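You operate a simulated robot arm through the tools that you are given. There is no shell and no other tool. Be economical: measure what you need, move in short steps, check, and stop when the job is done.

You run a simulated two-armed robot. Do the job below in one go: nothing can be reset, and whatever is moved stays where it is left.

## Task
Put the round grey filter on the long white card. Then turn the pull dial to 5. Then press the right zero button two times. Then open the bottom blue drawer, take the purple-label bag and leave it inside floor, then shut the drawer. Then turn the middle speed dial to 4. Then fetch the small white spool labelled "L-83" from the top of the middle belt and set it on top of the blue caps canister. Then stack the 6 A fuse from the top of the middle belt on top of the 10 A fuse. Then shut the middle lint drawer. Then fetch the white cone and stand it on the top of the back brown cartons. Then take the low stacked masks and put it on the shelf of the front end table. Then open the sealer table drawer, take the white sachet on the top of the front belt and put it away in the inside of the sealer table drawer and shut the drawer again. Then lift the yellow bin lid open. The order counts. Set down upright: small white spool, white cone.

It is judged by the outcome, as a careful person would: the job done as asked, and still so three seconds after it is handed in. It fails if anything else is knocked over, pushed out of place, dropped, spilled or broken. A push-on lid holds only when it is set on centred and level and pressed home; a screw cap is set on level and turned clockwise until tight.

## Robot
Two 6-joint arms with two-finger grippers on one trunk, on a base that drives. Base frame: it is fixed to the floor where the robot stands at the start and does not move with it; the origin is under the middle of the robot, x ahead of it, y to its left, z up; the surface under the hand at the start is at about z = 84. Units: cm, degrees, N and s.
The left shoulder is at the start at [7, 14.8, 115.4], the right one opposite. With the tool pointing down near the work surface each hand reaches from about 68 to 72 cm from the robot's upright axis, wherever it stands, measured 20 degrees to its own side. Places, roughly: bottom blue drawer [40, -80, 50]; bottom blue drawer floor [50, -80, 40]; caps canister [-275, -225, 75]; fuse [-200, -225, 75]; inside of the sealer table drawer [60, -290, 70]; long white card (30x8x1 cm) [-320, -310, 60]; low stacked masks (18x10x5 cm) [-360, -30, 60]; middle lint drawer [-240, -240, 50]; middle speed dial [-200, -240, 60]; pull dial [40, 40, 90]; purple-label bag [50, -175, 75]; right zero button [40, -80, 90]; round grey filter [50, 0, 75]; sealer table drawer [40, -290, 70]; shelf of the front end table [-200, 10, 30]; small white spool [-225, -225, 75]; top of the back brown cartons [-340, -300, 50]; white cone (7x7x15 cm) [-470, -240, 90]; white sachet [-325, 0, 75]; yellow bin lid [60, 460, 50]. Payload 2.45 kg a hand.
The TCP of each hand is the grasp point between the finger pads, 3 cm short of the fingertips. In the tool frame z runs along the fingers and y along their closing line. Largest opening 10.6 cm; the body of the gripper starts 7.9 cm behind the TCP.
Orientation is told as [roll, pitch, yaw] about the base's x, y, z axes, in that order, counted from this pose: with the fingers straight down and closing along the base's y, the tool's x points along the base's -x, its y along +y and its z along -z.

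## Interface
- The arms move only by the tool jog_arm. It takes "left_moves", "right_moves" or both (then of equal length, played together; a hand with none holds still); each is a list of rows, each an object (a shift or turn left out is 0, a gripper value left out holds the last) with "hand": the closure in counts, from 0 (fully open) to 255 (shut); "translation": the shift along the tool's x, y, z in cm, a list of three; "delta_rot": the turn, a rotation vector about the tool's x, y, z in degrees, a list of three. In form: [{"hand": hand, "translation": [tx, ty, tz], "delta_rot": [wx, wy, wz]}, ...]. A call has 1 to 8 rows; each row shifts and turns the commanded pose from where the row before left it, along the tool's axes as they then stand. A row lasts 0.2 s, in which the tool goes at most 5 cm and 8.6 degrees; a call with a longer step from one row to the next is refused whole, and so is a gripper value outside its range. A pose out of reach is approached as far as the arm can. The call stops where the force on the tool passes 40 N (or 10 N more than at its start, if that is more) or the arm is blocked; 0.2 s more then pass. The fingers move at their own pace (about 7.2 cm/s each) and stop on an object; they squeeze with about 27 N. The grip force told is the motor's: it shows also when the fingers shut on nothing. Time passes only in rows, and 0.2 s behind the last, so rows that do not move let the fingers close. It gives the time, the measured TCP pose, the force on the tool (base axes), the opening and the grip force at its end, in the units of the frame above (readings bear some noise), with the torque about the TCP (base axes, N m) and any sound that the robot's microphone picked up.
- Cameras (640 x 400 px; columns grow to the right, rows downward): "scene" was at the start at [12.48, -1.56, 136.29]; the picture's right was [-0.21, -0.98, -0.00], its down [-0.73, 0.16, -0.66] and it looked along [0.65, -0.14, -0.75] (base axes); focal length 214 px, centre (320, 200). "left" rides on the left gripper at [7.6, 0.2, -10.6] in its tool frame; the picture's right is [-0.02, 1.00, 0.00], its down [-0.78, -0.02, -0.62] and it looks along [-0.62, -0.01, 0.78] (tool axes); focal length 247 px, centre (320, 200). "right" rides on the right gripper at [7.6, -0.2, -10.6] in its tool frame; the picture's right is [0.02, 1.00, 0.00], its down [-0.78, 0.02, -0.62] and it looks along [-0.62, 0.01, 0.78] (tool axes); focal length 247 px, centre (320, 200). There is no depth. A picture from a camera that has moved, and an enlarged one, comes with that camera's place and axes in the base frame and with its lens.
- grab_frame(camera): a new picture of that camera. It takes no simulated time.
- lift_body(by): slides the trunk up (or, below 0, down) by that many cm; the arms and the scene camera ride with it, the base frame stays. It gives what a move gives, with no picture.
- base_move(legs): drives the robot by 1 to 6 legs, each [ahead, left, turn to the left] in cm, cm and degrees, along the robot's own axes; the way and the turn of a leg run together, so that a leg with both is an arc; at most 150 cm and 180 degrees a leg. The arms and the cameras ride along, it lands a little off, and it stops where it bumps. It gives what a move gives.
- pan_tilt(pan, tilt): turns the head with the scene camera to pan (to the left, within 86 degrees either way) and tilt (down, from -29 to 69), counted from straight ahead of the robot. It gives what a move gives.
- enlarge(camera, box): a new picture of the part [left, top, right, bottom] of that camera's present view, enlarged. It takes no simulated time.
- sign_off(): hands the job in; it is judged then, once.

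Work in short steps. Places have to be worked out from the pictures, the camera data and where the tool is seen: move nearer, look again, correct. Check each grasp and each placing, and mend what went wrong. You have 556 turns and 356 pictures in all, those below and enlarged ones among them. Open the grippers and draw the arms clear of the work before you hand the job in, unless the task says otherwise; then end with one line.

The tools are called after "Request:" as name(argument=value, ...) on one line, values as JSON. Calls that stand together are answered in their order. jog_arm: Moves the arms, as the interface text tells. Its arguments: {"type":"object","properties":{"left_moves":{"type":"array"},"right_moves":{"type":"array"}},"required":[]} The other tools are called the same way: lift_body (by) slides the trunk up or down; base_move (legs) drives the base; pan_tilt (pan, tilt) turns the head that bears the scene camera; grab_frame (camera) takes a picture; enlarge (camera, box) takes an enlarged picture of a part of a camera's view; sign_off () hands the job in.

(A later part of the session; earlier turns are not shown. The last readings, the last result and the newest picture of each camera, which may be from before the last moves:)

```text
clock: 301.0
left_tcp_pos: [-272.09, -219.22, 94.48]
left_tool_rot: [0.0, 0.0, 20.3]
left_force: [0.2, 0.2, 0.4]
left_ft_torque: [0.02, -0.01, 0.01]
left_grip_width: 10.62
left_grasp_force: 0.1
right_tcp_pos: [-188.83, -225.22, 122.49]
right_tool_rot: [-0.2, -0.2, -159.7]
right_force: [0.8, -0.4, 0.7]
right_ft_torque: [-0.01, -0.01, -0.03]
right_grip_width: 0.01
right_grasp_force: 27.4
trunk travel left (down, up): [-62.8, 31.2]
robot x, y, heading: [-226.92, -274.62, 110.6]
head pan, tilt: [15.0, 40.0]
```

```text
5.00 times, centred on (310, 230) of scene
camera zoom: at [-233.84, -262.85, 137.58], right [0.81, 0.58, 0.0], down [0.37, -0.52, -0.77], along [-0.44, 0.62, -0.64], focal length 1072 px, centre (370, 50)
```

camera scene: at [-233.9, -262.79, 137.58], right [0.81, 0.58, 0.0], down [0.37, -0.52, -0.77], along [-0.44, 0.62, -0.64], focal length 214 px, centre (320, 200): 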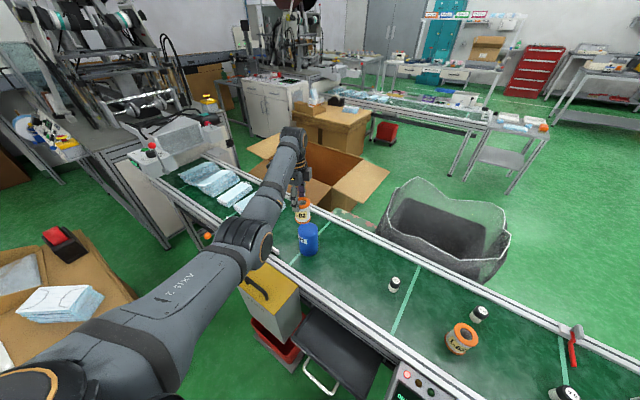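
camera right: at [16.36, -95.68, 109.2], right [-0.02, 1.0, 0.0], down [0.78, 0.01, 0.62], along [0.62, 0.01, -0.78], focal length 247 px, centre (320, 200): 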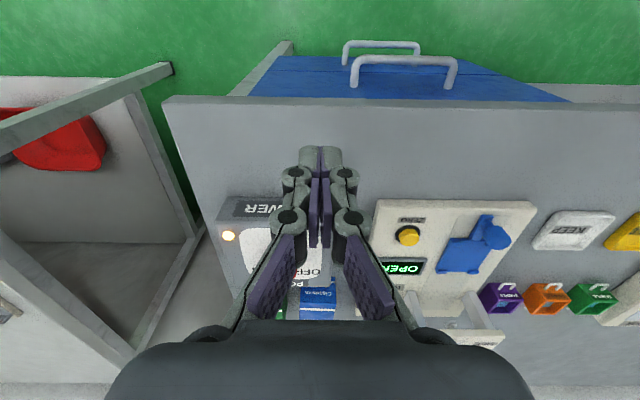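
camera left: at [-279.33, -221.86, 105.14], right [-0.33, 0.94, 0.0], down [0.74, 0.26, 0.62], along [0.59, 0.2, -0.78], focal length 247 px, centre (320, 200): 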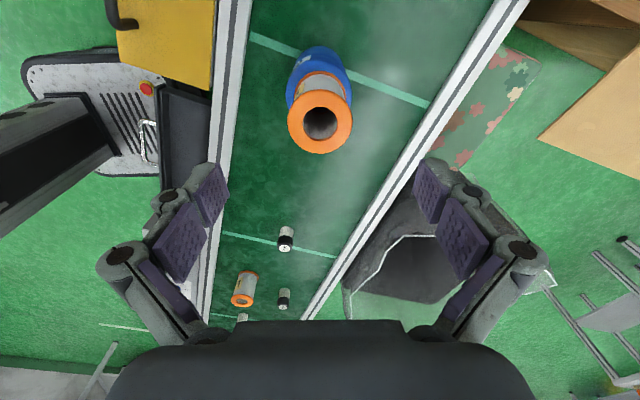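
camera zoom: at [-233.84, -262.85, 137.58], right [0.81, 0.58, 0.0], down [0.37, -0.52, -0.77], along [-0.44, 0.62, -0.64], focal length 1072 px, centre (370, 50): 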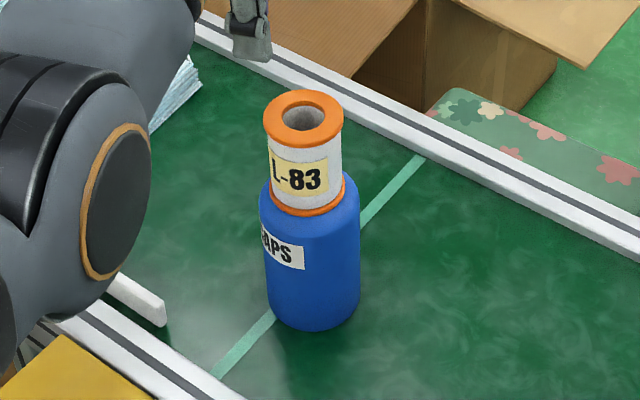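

Spool L-83 stands upright on the canister. Raise, back out and turn back to face the belt, then look at the fuses.

Request:
lift_body(by=12)

Request:
base_move(legs=[[-14, 0, 0], [0, 0, -20.5], [0, -14, 0]])

Request:
grab_frame(camera="left")

Request:
grab_frame(camera="scene")

```text
clock: 302.5
left_tcp_pos: [-272.07, -219.2, 106.43]
left_tool_rot: [0.0, 0.0, 20.3]
left_force: [-0.3, 0.3, 0.0]
left_ft_torque: [0.02, 0.0, 0.02]
left_grip_width: 10.6
left_grasp_force: 0.1
right_tcp_pos: [-188.89, -225.16, 134.53]
right_tool_rot: [-0.1, -0.2, -159.6]
right_force: [-0.5, 0.1, -0.6]
right_ft_torque: [-0.01, 0.0, 0.01]
right_grip_width: 0.0
right_grasp_force: 27.3
trunk travel left (down, up): [-74.8, 19.2]
robot x, y, heading: [-227.09, -274.27, 110.5]
head pan, tilt: [15.0, 40.0]
```

```text
clock: 305.9
left_tcp_pos: [-230.44, -220.1, 106.32]
left_tool_rot: [0.1, -0.1, -0.7]
left_force: [0.0, -0.3, -0.1]
left_ft_torque: [-0.02, -0.03, 0.0]
left_grip_width: 10.56
left_grasp_force: 0.1
right_tcp_pos: [-154.97, -255.58, 134.6]
right_tool_rot: [-0.1, -0.1, 179.3]
right_force: [-0.9, -0.8, 0.4]
right_ft_torque: [0.0, -0.03, -0.02]
right_grip_width: 0.01
right_grasp_force: 27.3
trunk travel left (down, up): [-74.8, 19.2]
robot x, y, heading: [-207.88, -288.06, 89.7]
head pan, tilt: [15.0, 40.0]
```

```text
233 pictures are left
camera left: at [-238.2, -219.95, 117.03], right [0.03, 1.0, 0.0], down [0.78, -0.03, 0.62], along [0.62, -0.02, -0.78], focal length 247 px, centre (320, 200)
```

left: 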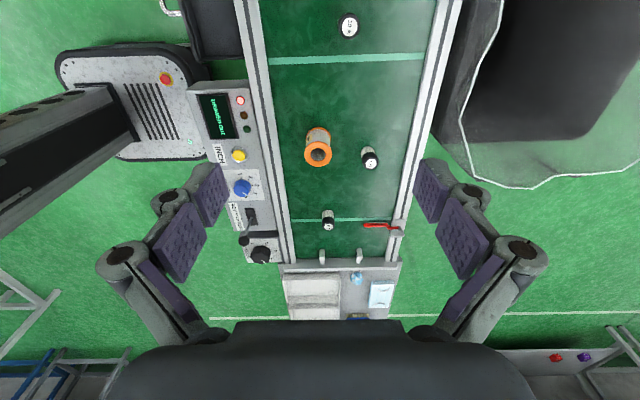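

```text
232 pictures are left
camera scene: at [-210.59, -274.55, 149.58], right [0.97, 0.25, 0.0], down [0.16, -0.62, -0.77], along [-0.19, 0.74, -0.64], focal length 214 px, centre (320, 200)
```

scene: 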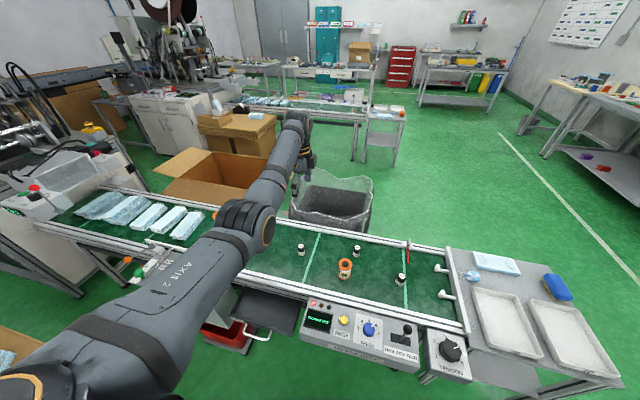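

Request:
enlarge(camera="left", box=[290, 100, 410, 250])

Request:
enlarge(camera="left", box=[310, 0, 390, 60])

```text
2.67 times, centred on (350, 175) of left
camera zoom: at [-238.2, -219.95, 117.03], right [0.03, 1.0, 0.0], down [0.78, -0.03, 0.62], along [0.62, -0.02, -0.78], focal length 659 px, centre (240, 267)
```

zoom: 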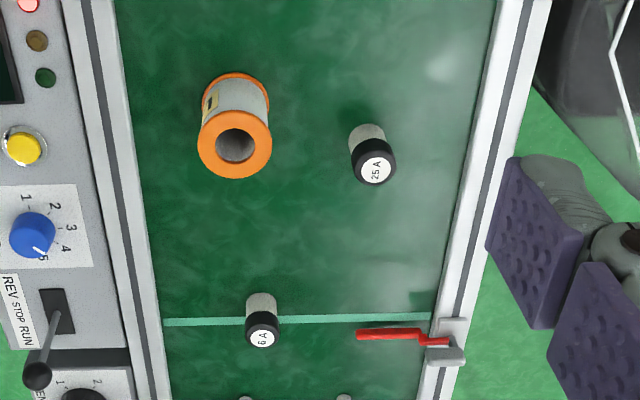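

```text
6.67 times, centred on (350, 30) of left
camera zoom: at [-238.2, -219.95, 117.03], right [0.03, 1.0, 0.0], down [0.78, -0.03, 0.62], along [0.62, -0.02, -0.78], focal length 1646 px, centre (120, 1333)
```

zoom: 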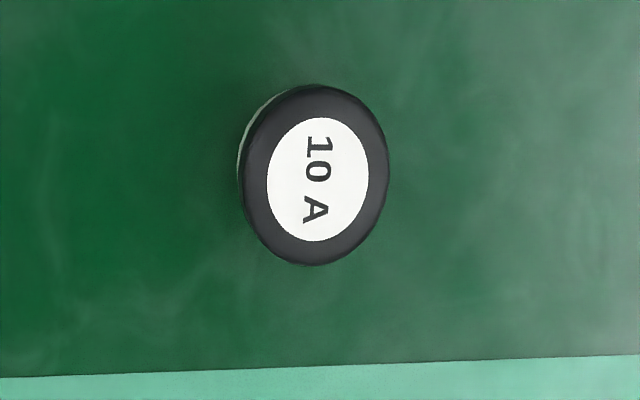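

6 A is near [-195,-219.5], 10 A at [-236,-215.5], 25 A between. Drive right to bring the hand over the 6 A fuse.

Request:
base_move(legs=[[0, -36, 0.3]])

Request:
lift_body(by=-25)

Request:
grab_frame(camera="left")

```text
clock: 308.2
left_tcp_pos: [-195.79, -220.43, 106.3]
left_tool_rot: [-0.1, 0.0, 0.2]
left_force: [-1.2, 0.6, 0.4]
left_ft_torque: [0.01, -0.02, -0.01]
left_grip_width: 10.59
left_grasp_force: 0.1
right_tcp_pos: [-119.81, -254.86, 134.53]
right_tool_rot: [-0.1, -0.1, -179.7]
right_force: [-0.1, 0.7, 0.3]
right_ft_torque: [0.0, -0.03, 0.01]
right_grip_width: 0.0
right_grasp_force: 27.1
trunk travel left (down, up): [-74.8, 19.2]
robot x, y, heading: [-172.68, -288.2, 90.5]
head pan, tilt: [15.0, 40.0]
```

```text
clock: 310.8
left_tcp_pos: [-195.63, -220.59, 81.39]
left_tool_rot: [0.0, 0.0, 0.2]
left_force: [1.1, 0.1, -0.5]
left_ft_torque: [0.06, 0.02, -0.04]
left_grip_width: 10.58
left_grasp_force: 0.1
right_tcp_pos: [-119.7, -254.86, 109.59]
right_tool_rot: [-0.1, -0.2, -179.7]
right_force: [-1.3, -0.5, 0.9]
right_ft_torque: [0.05, -0.03, 0.01]
right_grip_width: 0.01
right_grasp_force: 27.0
trunk travel left (down, up): [-49.8, 44.2]
robot x, y, heading: [-172.67, -287.96, 90.5]
head pan, tilt: [15.0, 40.0]
```

```text
229 pictures are left
camera left: at [-203.46, -220.5, 92.09], right [0.02, 1.0, 0.0], down [0.78, -0.01, 0.62], along [0.62, -0.01, -0.78], focal length 247 px, centre (320, 200)
```

left: 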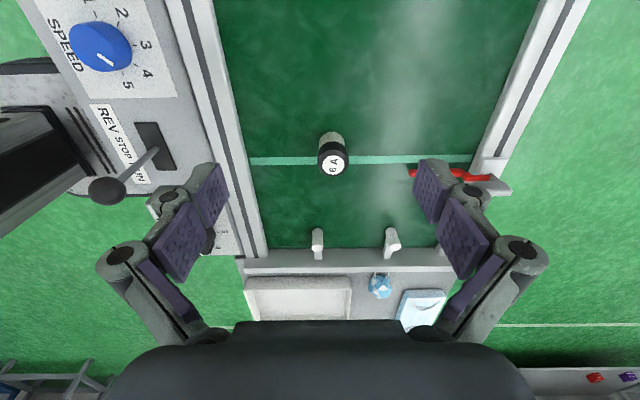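

Fuse ≈[-191,-219.4]. Shift base right 4.5 cm and descend a little.

Request:
base_move(legs=[[0.5, -4.5, -0.5]])

Request:
jog_arm(left_moves=[{"translation": [0, 0.3, 4], "hand": 110}])

Request:
grab_frame(camera="left")

```text
clock: 311.7
left_tcp_pos: [-190.69, -219.84, 81.38]
left_tool_rot: [0.0, -0.1, -0.2]
left_force: [0.2, 0.3, 0.2]
left_ft_torque: [-0.01, 0.06, -0.02]
left_grip_width: 10.61
left_grasp_force: 0.0
right_tcp_pos: [-114.91, -254.7, 109.46]
right_tool_rot: [-0.1, -0.1, 179.9]
right_force: [0.8, -0.1, 0.1]
right_ft_torque: [-0.02, 0.03, 0.0]
right_grip_width: 0.0
right_grasp_force: 26.8
trunk travel left (down, up): [-49.8, 44.2]
robot x, y, heading: [-167.87, -287.56, 89.9]
head pan, tilt: [15.0, 40.0]
```

```text
clock: 312.1
left_tcp_pos: [-190.92, -219.53, 77.4]
left_tool_rot: [0.0, 0.0, -0.2]
left_force: [-0.1, 0.1, 0.8]
left_ft_torque: [0.02, -0.05, -0.01]
left_grip_width: 6.05
left_grasp_force: 0.0
right_tcp_pos: [-115.11, -254.58, 109.55]
right_tool_rot: [-0.1, -0.1, 179.9]
right_force: [0.4, 0.5, 0.5]
right_ft_torque: [-0.04, -0.05, -0.03]
right_grip_width: 0.0
right_grasp_force: 27.0
trunk travel left (down, up): [-49.8, 44.2]
robot x, y, heading: [-168.21, -287.6, 89.9]
head pan, tilt: [15.0, 40.0]
```

```text
228 pictures are left
camera left: at [-198.76, -219.52, 88.0], right [0.03, 1.0, 0.0], down [0.78, -0.02, 0.62], along [0.62, -0.02, -0.78], focal length 247 px, centre (320, 200)
```

left: 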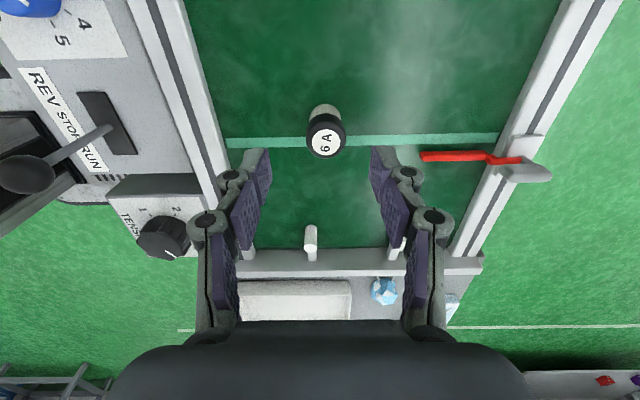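

Fuse 6 A at ≈[-190.3,-219.4], top ≈70. Shift and descend, then close.

Request:
jog_arm(left_moves=[{"translation": [-0.6, 0.1, 2.5]}, {"translation": [0, 0, 2.5]}])

Request:
grab_frame(camera="left")

```text
clock: 312.7
left_tcp_pos: [-190.15, -219.59, 72.55]
left_tool_rot: [-0.1, 0.0, -0.2]
left_force: [-0.6, -0.1, 0.2]
left_ft_torque: [-0.01, -0.01, 0.02]
left_grip_width: 6.06
left_grasp_force: 0.1
right_tcp_pos: [-115.05, -254.74, 109.46]
right_tool_rot: [-0.1, -0.2, 179.9]
right_force: [0.5, 0.1, -0.4]
right_ft_torque: [0.01, 0.0, -0.04]
right_grip_width: 0.01
right_grasp_force: 26.9
trunk travel left (down, up): [-49.8, 44.2]
robot x, y, heading: [-168.37, -287.76, 90.0]
head pan, tilt: [15.0, 40.0]
```

```text
227 pictures are left
camera left: at [-197.95, -219.46, 83.14], right [0.03, 1.0, 0.0], down [0.78, -0.02, 0.62], along [0.62, -0.02, -0.78], focal length 247 px, centre (320, 200)
```

left: 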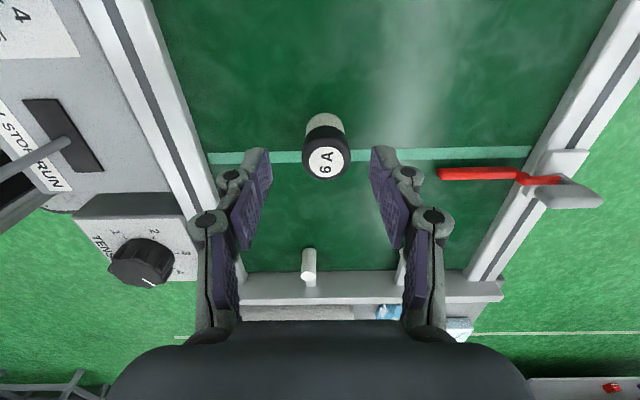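

Aligned. Lower 2.8 and close.

Request:
jog_arm(left_moves=[{"translation": [0, 0.3, 1.5]}, {"translation": [0, 0, 1.3]}, {"hand": 255}, {"hand": 255}, {"hand": 255}])

Request:
lift_body(by=20)

Request:
grab_frame(camera="left")

```text
clock: 313.9
left_tcp_pos: [-189.98, -219.26, 69.65]
left_tool_rot: [0.0, 0.0, -0.3]
left_force: [0.0, -0.9, 0.1]
left_ft_torque: [-0.03, 0.01, 0.01]
left_grip_width: 3.55
left_grasp_force: 27.3
right_tcp_pos: [-114.97, -254.77, 109.47]
right_tool_rot: [-0.1, -0.3, 179.8]
right_force: [-1.1, -1.0, -0.9]
right_ft_torque: [0.01, 0.01, 0.05]
right_grip_width: 0.0
right_grasp_force: 27.2
trunk travel left (down, up): [-49.8, 44.2]
robot x, y, heading: [-168.2, -287.53, 90.0]
head pan, tilt: [15.0, 40.0]
```

```text
clock: 316.1
left_tcp_pos: [-190.03, -219.15, 89.64]
left_tool_rot: [0.0, 0.0, -0.2]
left_force: [0.4, 0.4, -0.1]
left_ft_torque: [0.01, 0.01, 0.0]
left_grip_width: 3.53
left_grasp_force: 27.1
right_tcp_pos: [-114.91, -254.67, 129.4]
right_tool_rot: [-0.1, -0.2, 179.9]
right_force: [-0.4, -0.7, 0.2]
right_ft_torque: [0.0, -0.01, -0.01]
right_grip_width: 0.04
right_grasp_force: 26.7
trunk travel left (down, up): [-69.8, 24.2]
robot x, y, heading: [-168.21, -287.15, 90.0]
head pan, tilt: [15.0, 40.0]
```

```text
226 pictures are left
camera left: at [-197.81, -219.12, 100.24], right [0.03, 1.0, 0.0], down [0.78, -0.02, 0.62], along [0.62, -0.02, -0.78], focal length 247 px, centre (320, 200)
```

left: 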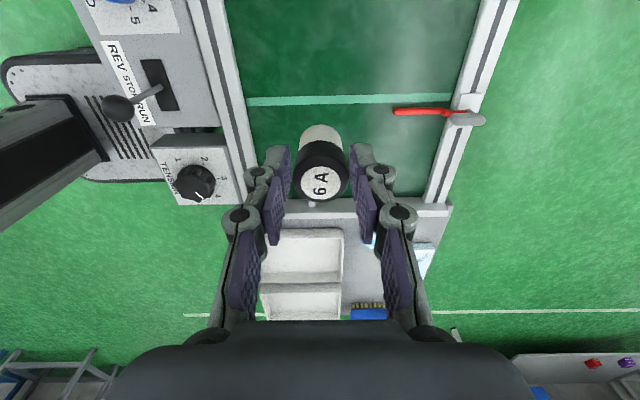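

6 A held. Drive to the 10 A fuse (≈[-236,-215.5]).

Request:
base_move(legs=[[3.5, 42, 0]])

Request:
grab_frame(camera="left")

Request:
grab_frame(camera="scene")

```text
clock: 318.7
left_tcp_pos: [-233.95, -215.9, 89.55]
left_tool_rot: [0.1, 0.1, 0.2]
left_force: [0.6, 0.2, 0.1]
left_ft_torque: [0.04, 0.03, 0.0]
left_grip_width: 3.56
left_grasp_force: 26.7
right_tcp_pos: [-158.62, -250.98, 129.54]
right_tool_rot: [-0.1, -0.1, -179.7]
right_force: [-0.4, 0.4, -0.6]
right_ft_torque: [0.01, -0.03, 0.02]
right_grip_width: 0.04
right_grasp_force: 27.4
trunk travel left (down, up): [-69.8, 24.2]
robot x, y, heading: [-211.43, -284.31, 90.4]
head pan, tilt: [15.0, 40.0]
```

```text
225 pictures are left
camera left: at [-241.69, -215.93, 100.28], right [0.02, 1.0, 0.0], down [0.78, -0.01, 0.62], along [0.62, -0.01, -0.78], focal length 247 px, centre (320, 200)
```

left: 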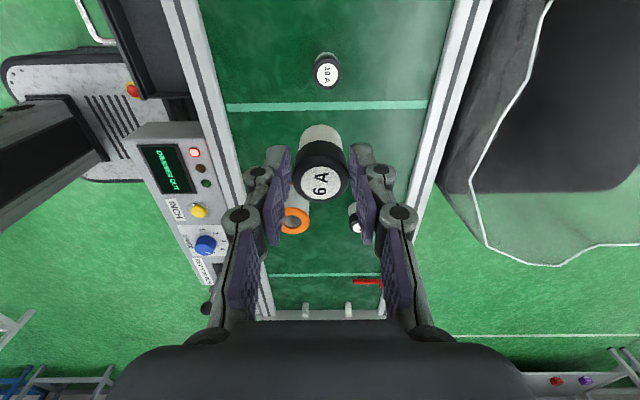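

```text
224 pictures are left
camera scene: at [-213.88, -270.74, 144.58], right [0.96, 0.26, 0.0], down [0.17, -0.62, -0.77], along [-0.2, 0.74, -0.64], focal length 214 px, centre (320, 200)
```

scene: 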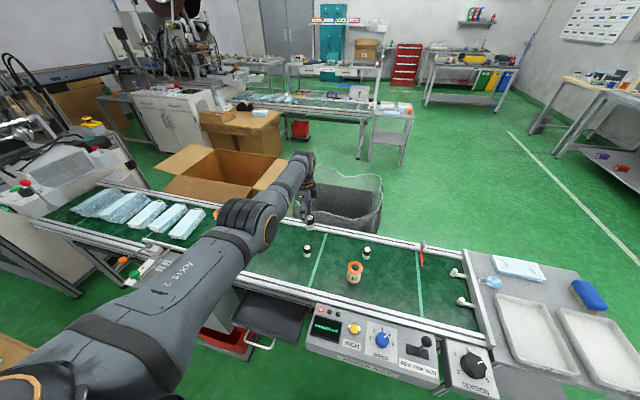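

10 A top at ≈[-235.4,-215.5]. Shift and lower 9 cm; check again.

Request:
jog_arm(left_moves=[{"translation": [1.4, 0.4, 0]}])

Request:
lift_body(by=-10)

Request:
grab_frame(camera="left")

Request:
enlarge(camera="scene", box=[270, 180, 370, 270])

```text
clock: 319.1
left_tcp_pos: [-235.47, -216.04, 89.75]
left_tool_rot: [-0.1, 0.0, 0.1]
left_force: [0.7, 1.5, -0.5]
left_ft_torque: [-0.01, -0.02, -0.01]
left_grip_width: 3.54
left_grasp_force: 27.0
left hand out of reach, approached as far as the arm can: row 1
right_tcp_pos: [-158.68, -251.01, 129.49]
right_tool_rot: [0.0, -0.2, -179.7]
right_force: [0.1, 0.3, 0.2]
right_ft_torque: [0.04, 0.0, 0.04]
right_grip_width: 0.0
right_grasp_force: 27.3
trunk travel left (down, up): [-69.8, 24.2]
robot x, y, heading: [-211.48, -283.35, 90.2]
head pan, tilt: [15.0, 40.0]
```

```text
clock: 320.5
left_tcp_pos: [-235.35, -216.05, 79.79]
left_tool_rot: [0.1, 0.0, 0.1]
left_force: [-0.4, 0.6, -0.6]
left_ft_torque: [-0.03, 0.02, -0.05]
left_grip_width: 3.54
left_grasp_force: 26.6
right_tcp_pos: [-158.66, -250.96, 119.48]
right_tool_rot: [-0.2, -0.2, -179.7]
right_force: [0.3, 0.0, 0.1]
right_ft_torque: [0.03, -0.01, -0.01]
right_grip_width: 0.0
right_grasp_force: 26.9
trunk travel left (down, up): [-59.8, 34.2]
robot x, y, heading: [-211.45, -284.22, 90.2]
head pan, tilt: [15.0, 40.0]
```

```text
223 pictures are left
camera left: at [-243.09, -215.93, 90.39], right [0.02, 1.0, 0.0], down [0.78, -0.01, 0.62], along [0.62, -0.01, -0.78], focal length 247 px, centre (320, 200)
```

left: 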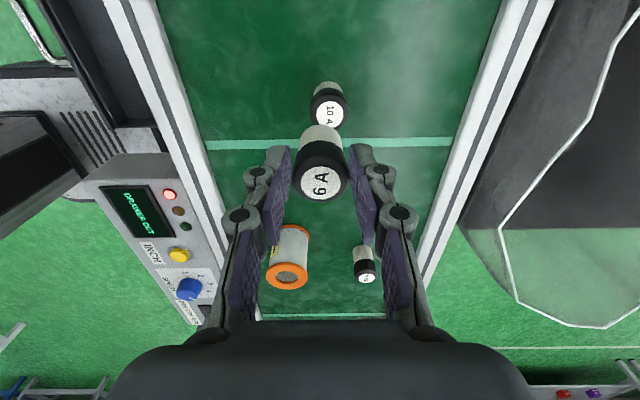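

```text
4.44 times, centred on (320, 225) of scene
camera zoom: at [-213.98, -270.76, 134.58], right [0.96, 0.26, 0.0], down [0.17, -0.62, -0.77], along [-0.2, 0.74, -0.64], focal length 953 px, centre (320, 89)
```

zoom: 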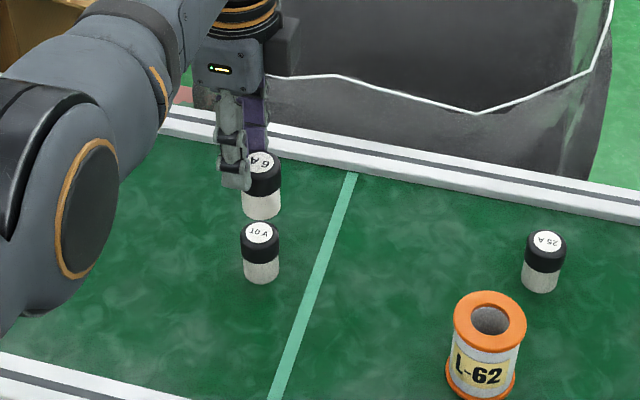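

Shift: base 1 cm ahead, arm 0.6 cm to -x; then check again.

Request:
base_move(legs=[[1, 0.6, 0]])

Request:
jog_arm(left_moves=[{"translation": [0, 0, 2]}])

Request:
grab_frame(camera="left")

```text
clock: 321.2
left_tcp_pos: [-235.83, -215.04, 79.88]
left_tool_rot: [0.1, -0.1, 0.1]
left_force: [-0.1, 0.2, -1.3]
left_ft_torque: [0.01, 0.04, 0.01]
left_grip_width: 3.54
left_grasp_force: 27.4
right_tcp_pos: [-159.23, -250.26, 119.42]
right_tool_rot: [-0.2, -0.2, -179.8]
right_force: [-0.3, -0.9, 0.4]
right_ft_torque: [0.02, 0.03, 0.01]
right_grip_width: 0.0
right_grasp_force: 26.8
trunk travel left (down, up): [-59.8, 34.2]
robot x, y, heading: [-212.37, -283.13, 90.4]
head pan, tilt: [15.0, 40.0]
```

```text
clock: 321.6
left_tcp_pos: [-235.8, -215.29, 77.94]
left_tool_rot: [0.0, 0.0, 0.2]
left_force: [0.1, 0.5, -1.0]
left_ft_torque: [-0.01, 0.02, 0.0]
left_grip_width: 3.54
left_grasp_force: 26.9
left hand out of reach, approached as far as the arm can: row 1
right_tcp_pos: [-159.33, -250.03, 119.45]
right_tool_rot: [-0.1, -0.2, -179.8]
right_force: [-0.1, -0.8, -0.4]
right_ft_torque: [0.01, 0.01, 0.01]
right_grip_width: 0.0
right_grasp_force: 26.6
trunk travel left (down, up): [-59.8, 34.2]
robot x, y, heading: [-212.13, -283.44, 90.3]
head pan, tilt: [15.0, 40.0]
```

```text
221 pictures are left
camera left: at [-243.63, -215.28, 88.56], right [0.02, 1.0, 0.0], down [0.78, -0.02, 0.62], along [0.62, -0.01, -0.78], focal length 247 px, centre (320, 200)
```

left: 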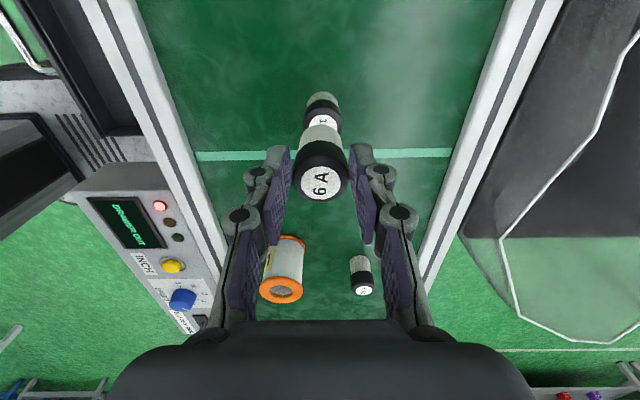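

Lined up laterally and in depth. Lower with the trunk in small steps.

Request:
lift_body(by=-2.3)

Request:
grab_frame(camera="left")

Request:
enlarge(camera="scene", box=[270, 190, 350, 260])

```text
clock: 322.3
left_tcp_pos: [-236.07, -215.47, 75.65]
left_tool_rot: [0.0, 0.0, 0.2]
left_force: [-0.3, -0.3, -0.7]
left_ft_torque: [0.01, 0.0, 0.02]
left_grip_width: 3.55
left_grasp_force: 27.3
right_tcp_pos: [-159.22, -250.11, 117.23]
right_tool_rot: [-0.3, -0.2, -179.7]
right_force: [0.2, 0.4, -0.4]
right_ft_torque: [0.01, 0.03, -0.01]
right_grip_width: 0.0
right_grasp_force: 26.7
trunk travel left (down, up): [-57.5, 36.5]
robot x, y, heading: [-212.15, -283.18, 90.3]
head pan, tilt: [15.0, 40.0]
```

```text
220 pictures are left
camera left: at [-243.62, -215.3, 86.27], right [0.02, 1.0, 0.0], down [0.78, -0.02, 0.62], along [0.62, -0.01, -0.78], focal length 247 px, centre (320, 200)
```

left: 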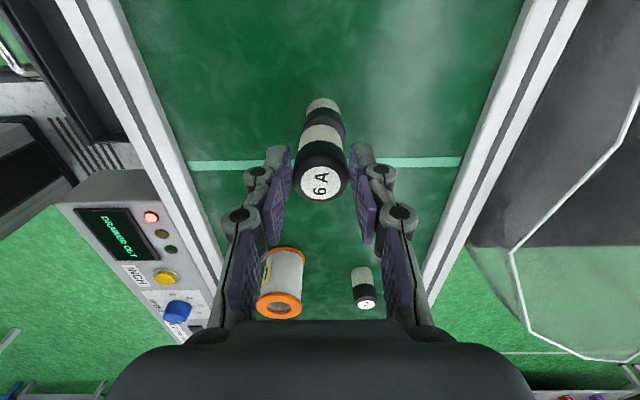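

```text
5.71 times, centred on (310, 225) of scene
camera zoom: at [-214.56, -269.79, 132.28], right [0.96, 0.26, 0.0], down [0.17, -0.62, -0.77], along [-0.2, 0.74, -0.64], focal length 1226 px, centre (377, 57)
```

zoom: 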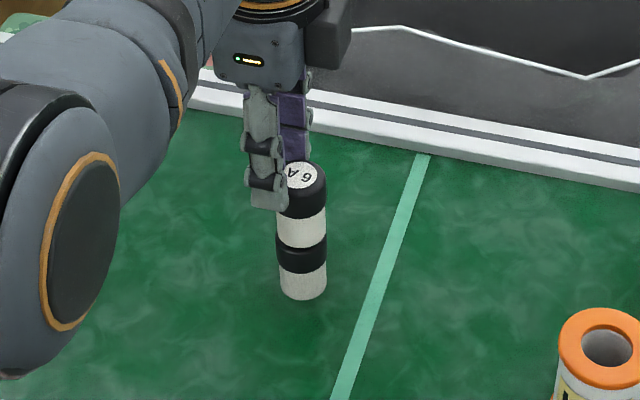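

Well aligned. Lower in 0.4 cm steps.

Request:
lift_body(by=-0.6)

Request:
lift_body(by=-0.4)

Request:
lift_body(by=-0.3)

```text
clock: 322.9
left_tcp_pos: [-235.95, -215.32, 75.02]
left_tool_rot: [0.1, 0.0, 0.1]
left_force: [0.3, -0.7, -1.0]
left_ft_torque: [0.01, 0.0, 0.01]
left_grip_width: 3.54
left_grasp_force: 27.3
right_tcp_pos: [-159.24, -249.99, 116.73]
right_tool_rot: [-0.1, -0.3, -179.8]
right_force: [0.4, 0.1, -0.3]
right_ft_torque: [-0.01, 0.01, 0.0]
right_grip_width: 0.0
right_grasp_force: 26.6
trunk travel left (down, up): [-56.9, 37.1]
robot x, y, heading: [-211.87, -283.23, 90.4]
head pan, tilt: [15.0, 40.0]
```

```text
clock: 323.4
left_tcp_pos: [-235.84, -215.32, 74.91]
left_tool_rot: [0.3, 0.0, 0.1]
left_force: [-0.1, -0.5, 15.1]
left_ft_torque: [-0.13, -0.14, 0.0]
left_grip_width: 3.54
left_grasp_force: 26.9
right_tcp_pos: [-159.17, -250.28, 116.2]
right_tool_rot: [-0.3, -0.1, -179.8]
right_force: [-0.6, -0.4, -0.3]
right_ft_torque: [0.0, 0.0, 0.01]
right_grip_width: 0.0
right_grasp_force: 27.1
trunk travel left (down, up): [-56.5, 37.5]
robot x, y, heading: [-212.3, -283.43, 90.1]
head pan, tilt: [15.0, 40.0]
```

```text
clock: 323.9
left_tcp_pos: [-235.85, -215.33, 74.63]
left_tool_rot: [0.3, -0.1, 0.0]
left_force: [-1.2, 0.5, 21.7]
left_ft_torque: [0.06, -0.22, 0.0]
left_grip_width: 3.59
left_grasp_force: 26.8
right_tcp_pos: [-159.21, -250.28, 115.98]
right_tool_rot: [-0.3, -0.2, -179.7]
right_force: [0.0, -0.2, -0.5]
right_ft_torque: [0.02, 0.0, 0.0]
right_grip_width: 0.0
right_grasp_force: 27.4
trunk travel left (down, up): [-56.2, 37.8]
robot x, y, heading: [-212.12, -283.25, 90.2]
head pan, tilt: [15.0, 40.0]
```

Contact (22 N). Ease up 0.3, open, and rise straight.

Request:
lift_body(by=0.35)

Request:
jog_arm(left_moves=[{"hand": 130}, {"hand": 110}, {"hand": 110}])

Request:
lift_body(by=15)

Request:
grab_frame(camera="left")

Request:
enlarge(camera="scene", box=[270, 190, 350, 290])

```text
clock: 324.4
left_tcp_pos: [-235.84, -215.37, 74.61]
left_tool_rot: [0.0, -0.1, 0.1]
left_force: [-0.3, 2.7, 10.3]
left_ft_torque: [0.22, -0.14, 0.03]
left_grip_width: 3.53
left_grasp_force: 26.7
right_tcp_pos: [-159.17, -250.17, 116.24]
right_tool_rot: [-0.2, -0.3, -179.8]
right_force: [-0.1, 0.0, 0.4]
right_ft_torque: [0.0, 0.04, 0.01]
right_grip_width: 0.0
right_grasp_force: 27.0
trunk travel left (down, up): [-56.6, 37.4]
robot x, y, heading: [-212.16, -282.8, 90.3]
head pan, tilt: [15.0, 40.0]
```

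```text
clock: 325.2
left_tcp_pos: [-235.85, -215.18, 74.53]
left_tool_rot: [0.0, 0.0, 0.0]
left_force: [0.1, -0.3, -0.7]
left_ft_torque: [-0.01, -0.01, 0.01]
left_grip_width: 6.02
left_grasp_force: 0.0
right_tcp_pos: [-159.26, -249.95, 116.23]
right_tool_rot: [-0.1, -0.2, -179.8]
right_force: [-0.8, 0.4, -0.1]
right_ft_torque: [-0.01, 0.03, 0.04]
right_grip_width: 0.0
right_grasp_force: 27.2
trunk travel left (down, up): [-56.6, 37.4]
robot x, y, heading: [-211.94, -283.37, 90.0]
head pan, tilt: [15.0, 40.0]
```

```text
clock: 327.0
left_tcp_pos: [-235.81, -215.28, 89.73]
left_tool_rot: [0.0, 0.0, 0.0]
left_force: [0.6, 0.4, -0.2]
left_ft_torque: [0.02, -0.02, 0.01]
left_grip_width: 6.05
left_grasp_force: 0.0
right_tcp_pos: [-159.27, -250.02, 131.18]
right_tool_rot: [-0.1, -0.3, -179.8]
right_force: [0.2, 0.0, -0.7]
right_ft_torque: [0.01, 0.01, -0.03]
right_grip_width: 0.01
right_grasp_force: 27.1
trunk travel left (down, up): [-71.6, 22.4]
robot x, y, heading: [-212.41, -282.93, 90.2]
head pan, tilt: [15.0, 40.0]
```

```text
218 pictures are left
camera left: at [-243.61, -215.27, 100.29], right [0.02, 1.0, 0.0], down [0.78, -0.02, 0.62], along [0.62, -0.01, -0.78], focal length 247 px, centre (320, 200)
```

left: 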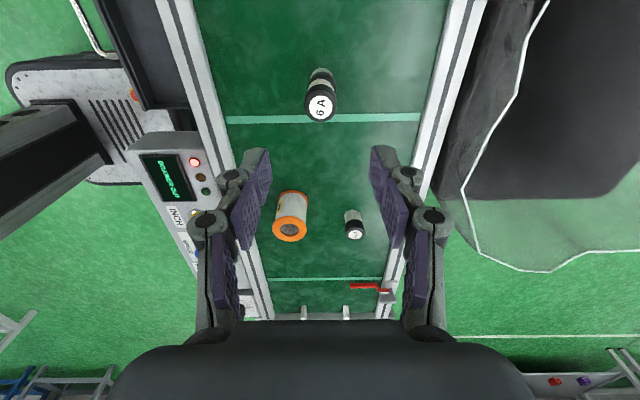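

```text
4.00 times, centred on (310, 240) of scene
camera zoom: at [-214.55, -269.73, 146.32], right [0.96, 0.26, 0.0], down [0.17, -0.62, -0.77], along [-0.2, 0.74, -0.64], focal length 858 px, centre (360, 40)
```

zoom: 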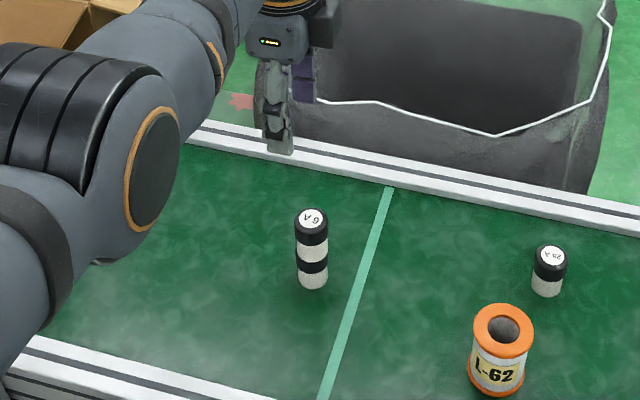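

Fuses are stacked. Now the lint drawer (handle ≈[-243.5,-251.5,56.5]). Back off, turn the hand horizontal and lower the trunk.

Request:
base_move(legs=[[-50, 7, 0]])

Request:
jog_arm(left_moves=[{"delta_rot": [-8.2, 0, 0], "hand": 255}, {"delta_rot": [-8.2, 0, 0]}, {"delta_rot": [-8.2, 0, 0]}, {"delta_rot": [-8.2, 0, 0]}, {"delta_rot": [-8.2, 0, 0]}, {"delta_rot": [-8.2, 0, 0]}, {"delta_rot": [-8.2, 0, 0]}, {"delta_rot": [-8.2, 0, 0]}])

Request:
jog_arm(left_moves=[{"delta_rot": [-8.2, 0, 0]}, {"delta_rot": [-8.2, 0, 0]}, {"delta_rot": [-8, 0, 0]}])

Request:
lift_body(by=-30)

Request:
grab_frame(camera="left")

Request:
grab_frame(camera="scene")

```text
clock: 329.9
left_tcp_pos: [-242.5, -265.23, 89.44]
left_tool_rot: [0.0, 0.0, -0.2]
left_force: [-0.1, 0.1, -1.3]
left_ft_torque: [0.01, 0.0, 0.0]
left_grip_width: 6.04
left_grasp_force: 0.1
right_tcp_pos: [-166.06, -300.31, 131.28]
right_tool_rot: [-0.1, -0.2, 179.9]
right_force: [-0.3, -0.7, 0.5]
right_ft_torque: [-0.01, -0.01, 0.01]
right_grip_width: 0.0
right_grasp_force: 27.3
trunk travel left (down, up): [-71.6, 22.4]
robot x, y, heading: [-219.07, -333.18, 89.7]
head pan, tilt: [15.0, 40.0]
```

```text
clock: 331.8
left_tcp_pos: [-242.47, -265.32, 89.64]
left_tool_rot: [65.7, 0.0, -0.2]
left_force: [-0.6, 0.9, 0.5]
left_ft_torque: [-0.02, 0.0, -0.02]
left_grip_width: 0.0
left_grasp_force: 27.5
right_tcp_pos: [-166.03, -300.36, 131.29]
right_tool_rot: [-0.3, -0.3, 179.9]
right_force: [0.2, -0.4, 0.3]
right_ft_torque: [0.02, 0.01, 0.01]
right_grip_width: 0.0
right_grasp_force: 26.7
trunk travel left (down, up): [-71.6, 22.4]
robot x, y, heading: [-219.33, -333.36, 90.0]
head pan, tilt: [15.0, 40.0]
```

```text
clock: 332.6
left_tcp_pos: [-242.8, -265.29, 89.73]
left_tool_rot: [88.5, 0.0, 0.4]
left_force: [-0.8, 0.3, 0.8]
left_ft_torque: [0.02, -0.01, 0.01]
left_grip_width: 0.0
left_grasp_force: 27.0
right_tcp_pos: [-166.09, -300.39, 131.19]
right_tool_rot: [-0.2, -0.2, 179.9]
right_force: [1.0, -0.9, 0.2]
right_ft_torque: [-0.03, 0.02, 0.03]
right_grip_width: 0.0
right_grasp_force: 26.9
trunk travel left (down, up): [-71.6, 22.4]
robot x, y, heading: [-219.44, -333.24, 90.0]
head pan, tilt: [15.0, 40.0]
```

```text
clock: 335.6
left_tcp_pos: [-242.95, -265.19, 59.71]
left_tool_rot: [88.4, -0.1, 0.5]
left_force: [1.0, 0.4, -0.1]
left_ft_torque: [-0.04, -0.01, -0.03]
left_grip_width: 0.02
left_grasp_force: 26.8
right_tcp_pos: [-166.05, -300.46, 101.28]
right_tool_rot: [-0.1, -0.2, 180.0]
right_force: [0.2, 0.5, 0.3]
right_ft_torque: [-0.03, 0.02, -0.03]
right_grip_width: 0.0
right_grasp_force: 26.9
trunk travel left (down, up): [-41.6, 52.4]
robot x, y, heading: [-219.19, -333.22, 90.0]
head pan, tilt: [15.0, 40.0]
```

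```text
216 pictures are left
camera left: at [-250.45, -276.1, 60.16], right [0.02, 0.03, 1.0], down [0.79, -0.61, 0.0], along [0.61, 0.79, -0.04], focal length 247 px, centre (320, 200)
```

left: 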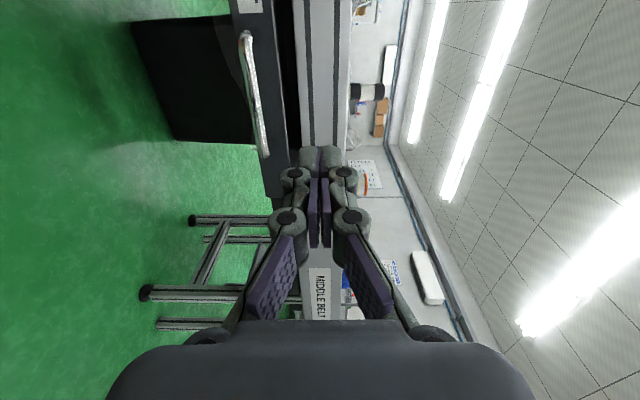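

```text
215 pictures are left
camera scene: at [-221.48, -319.85, 116.33], right [0.97, 0.26, 0.0], down [0.17, -0.62, -0.77], along [-0.2, 0.74, -0.64], focal length 214 px, centre (320, 200)
```

scene: 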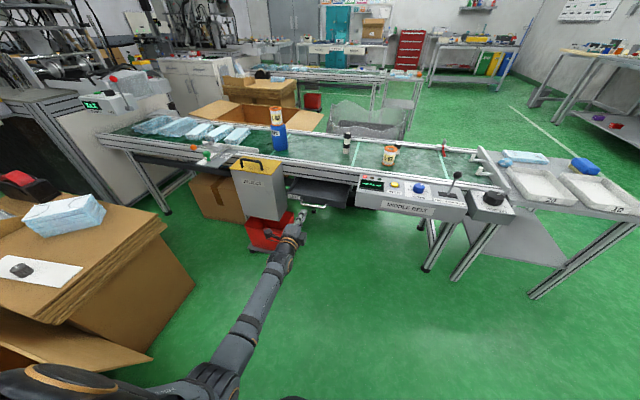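

Handle bar at ≈[-244,-251.5,53.2]. Lower to its height and drive ahead to push it.

Request:
lift_body(by=-6.5)

Request:
base_move(legs=[[8, 0, 0]])

Request:
grab_frame(camera="left")

```text
clock: 336.6
left_tcp_pos: [-242.83, -265.32, 53.23]
left_tool_rot: [88.4, -0.1, 0.6]
left_force: [0.0, 0.3, -1.0]
left_ft_torque: [-0.02, 0.0, -0.01]
left_grip_width: 0.0
left_grasp_force: 26.9
right_tcp_pos: [-166.11, -300.39, 94.74]
right_tool_rot: [-0.2, -0.2, 179.9]
right_force: [-0.5, 1.3, 0.6]
right_ft_torque: [0.04, 0.01, 0.0]
right_grip_width: 0.0
right_grasp_force: 27.2
trunk travel left (down, up): [-35.1, 58.9]
robot x, y, heading: [-219.38, -333.32, 89.9]
head pan, tilt: [15.0, 40.0]
```

```text
clock: 337.7
left_tcp_pos: [-242.61, -256.99, 53.05]
left_tool_rot: [88.3, 0.0, 0.4]
left_force: [0.4, -0.2, -0.3]
left_ft_torque: [0.04, 0.02, 0.01]
left_grip_width: 0.01
left_grasp_force: 26.7
right_tcp_pos: [-165.93, -292.12, 94.79]
right_tool_rot: [0.0, -0.2, 179.8]
right_force: [-1.1, 0.4, 0.1]
right_ft_torque: [-0.08, -0.01, 0.0]
right_grip_width: 0.0
right_grasp_force: 27.3
trunk travel left (down, up): [-35.1, 58.9]
robot x, y, heading: [-218.73, -325.15, 89.9]
head pan, tilt: [15.0, 40.0]
```

```text
214 pictures are left
camera left: at [-250.34, -267.85, 53.58], right [0.02, 0.03, 1.0], down [0.79, -0.62, 0.0], along [0.62, 0.79, -0.04], focal length 247 px, centre (320, 200)
```

left: 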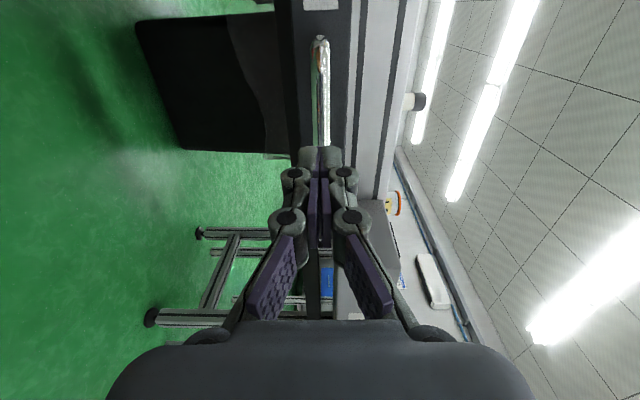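

Fingers are in line with the bar. Push ahead.

Request:
base_move(legs=[[6, 0, 0]])

Request:
base_move(legs=[[5, 0, 0]])

Request:
grab_frame(camera="left")

```text
clock: 338.6
left_tcp_pos: [-242.62, -251.14, 53.14]
left_tool_rot: [88.1, 0.0, 0.4]
left_force: [0.4, 0.1, 0.2]
left_ft_torque: [0.01, 0.0, -0.01]
left_grip_width: 0.0
left_grasp_force: 27.5
right_tcp_pos: [-166.03, -286.22, 94.77]
right_tool_rot: [-0.1, -0.3, 179.9]
right_force: [-0.6, -0.4, 0.2]
right_ft_torque: [-0.06, -0.01, -0.02]
right_grip_width: 0.02
right_grasp_force: 27.5
trunk travel left (down, up): [-35.1, 58.9]
robot x, y, heading: [-218.96, -319.21, 89.7]
head pan, tilt: [15.0, 40.0]
```

```text
clock: 339.6
left_tcp_pos: [-242.71, -246.1, 53.04]
left_tool_rot: [88.3, 0.1, 0.5]
left_force: [-1.2, -0.2, 0.3]
left_ft_torque: [0.05, 0.04, -0.01]
left_grip_width: 0.03
left_grasp_force: 27.8
right_tcp_pos: [-165.99, -281.22, 94.63]
right_tool_rot: [-0.1, -0.2, 179.9]
right_force: [0.6, 0.7, -0.4]
right_ft_torque: [-0.03, 0.02, 0.01]
right_grip_width: 0.0
right_grasp_force: 27.6
trunk travel left (down, up): [-35.1, 58.9]
robot x, y, heading: [-219.03, -313.96, 89.8]
head pan, tilt: [15.0, 40.0]
```

```text
213 pictures are left
camera left: at [-250.32, -256.87, 53.54], right [0.02, 0.03, 1.0], down [0.79, -0.62, 0.0], along [0.61, 0.79, -0.04], focal length 247 px, centre (320, 200)
```

left: 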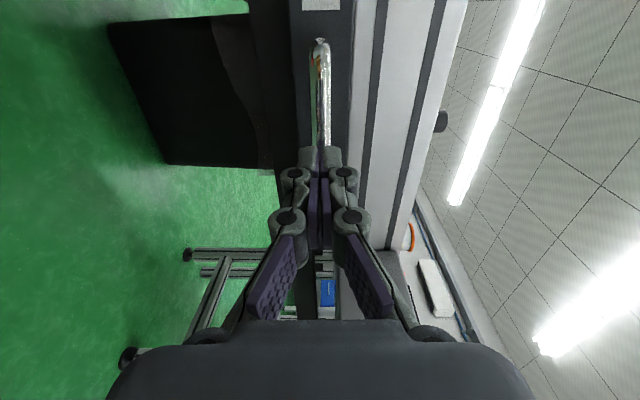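

It is moving with the hand. Keep pushing in steps.

Request:
base_move(legs=[[5, 0, 0]])

Request:
base_move(legs=[[4, 0, 0]])

Request:
grab_frame(camera="left")

Request:
grab_frame(camera="scene")

```text
clock: 340.5
left_tcp_pos: [-242.77, -242.59, 53.2]
left_tool_rot: [88.8, -0.1, 0.6]
left_force: [1.3, -8.5, 1.9]
left_ft_torque: [0.06, 0.0, -0.13]
left_grip_width: 0.0
left_grasp_force: 28.1
right_tcp_pos: [-166.12, -277.16, 94.57]
right_tool_rot: [-0.2, -0.3, -180.0]
right_force: [0.1, 0.0, 0.1]
right_ft_torque: [-0.04, 0.02, 0.03]
right_grip_width: 0.0
right_grasp_force: 27.1
trunk travel left (down, up): [-35.1, 58.9]
robot x, y, heading: [-219.09, -310.27, 90.1]
head pan, tilt: [15.0, 40.0]
stopped in leg 1: the force on the tool passed its limit at 157 N (the readings are from after the stop); the commanded pose is now the measured one
```

```text
clock: 341.2
left_tcp_pos: [-242.6, -242.57, 53.03]
left_tool_rot: [88.9, -0.1, 0.7]
left_force: [1.8, -20.7, 8.6]
left_ft_torque: [0.14, 0.02, -0.3]
left_grip_width: 0.62
left_grasp_force: 28.7
right_tcp_pos: [-166.14, -277.07, 94.71]
right_tool_rot: [-0.2, -0.2, -179.8]
right_force: [0.5, 0.8, 1.0]
right_ft_torque: [-0.01, -0.02, 0.0]
right_grip_width: 0.0
right_grasp_force: 26.9
trunk travel left (down, up): [-35.1, 58.9]
robot x, y, heading: [-219.16, -309.87, 90.1]
head pan, tilt: [15.0, 40.0]
stopped in leg 1: the force on the tool passed its limit at 75 N (the readings are from after the stop); the commanded pose is now the measured one
```

```text
212 pictures are left
camera left: at [-250.32, -253.42, 53.49], right [0.02, 0.02, 1.0], down [0.79, -0.61, 0.0], along [0.61, 0.79, -0.03], focal length 247 px, centre (320, 200)
```

left: 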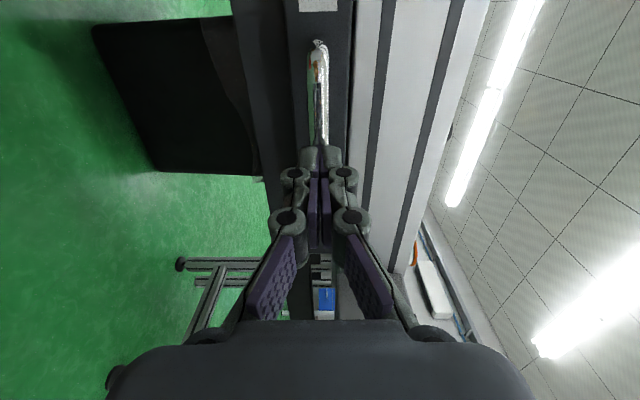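

```text
211 pictures are left
camera scene: at [-221.37, -296.73, 109.87], right [0.97, 0.26, 0.0], down [0.17, -0.62, -0.77], along [-0.2, 0.74, -0.64], focal length 214 px, centre (320, 200)
```

scene: 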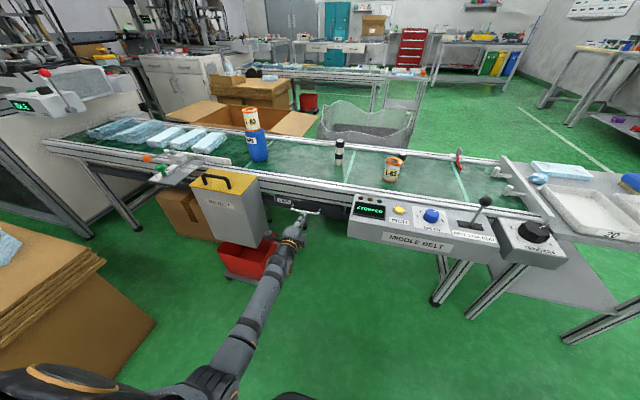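

A hard stop was reached. Check the display and the stacks.

Request:
enlarge(camera="scene", box=[230, 90, 450, 260])

```text
2.35 times, centred on (340, 175) of scene
camera zoom: at [-221.37, -296.73, 109.87], right [0.97, 0.26, 0.0], down [0.17, -0.62, -0.77], along [-0.2, 0.74, -0.64], focal length 505 px, centre (273, 259)
```

zoom: 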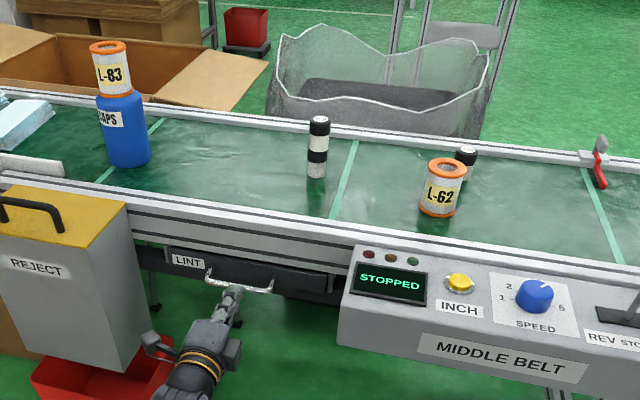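

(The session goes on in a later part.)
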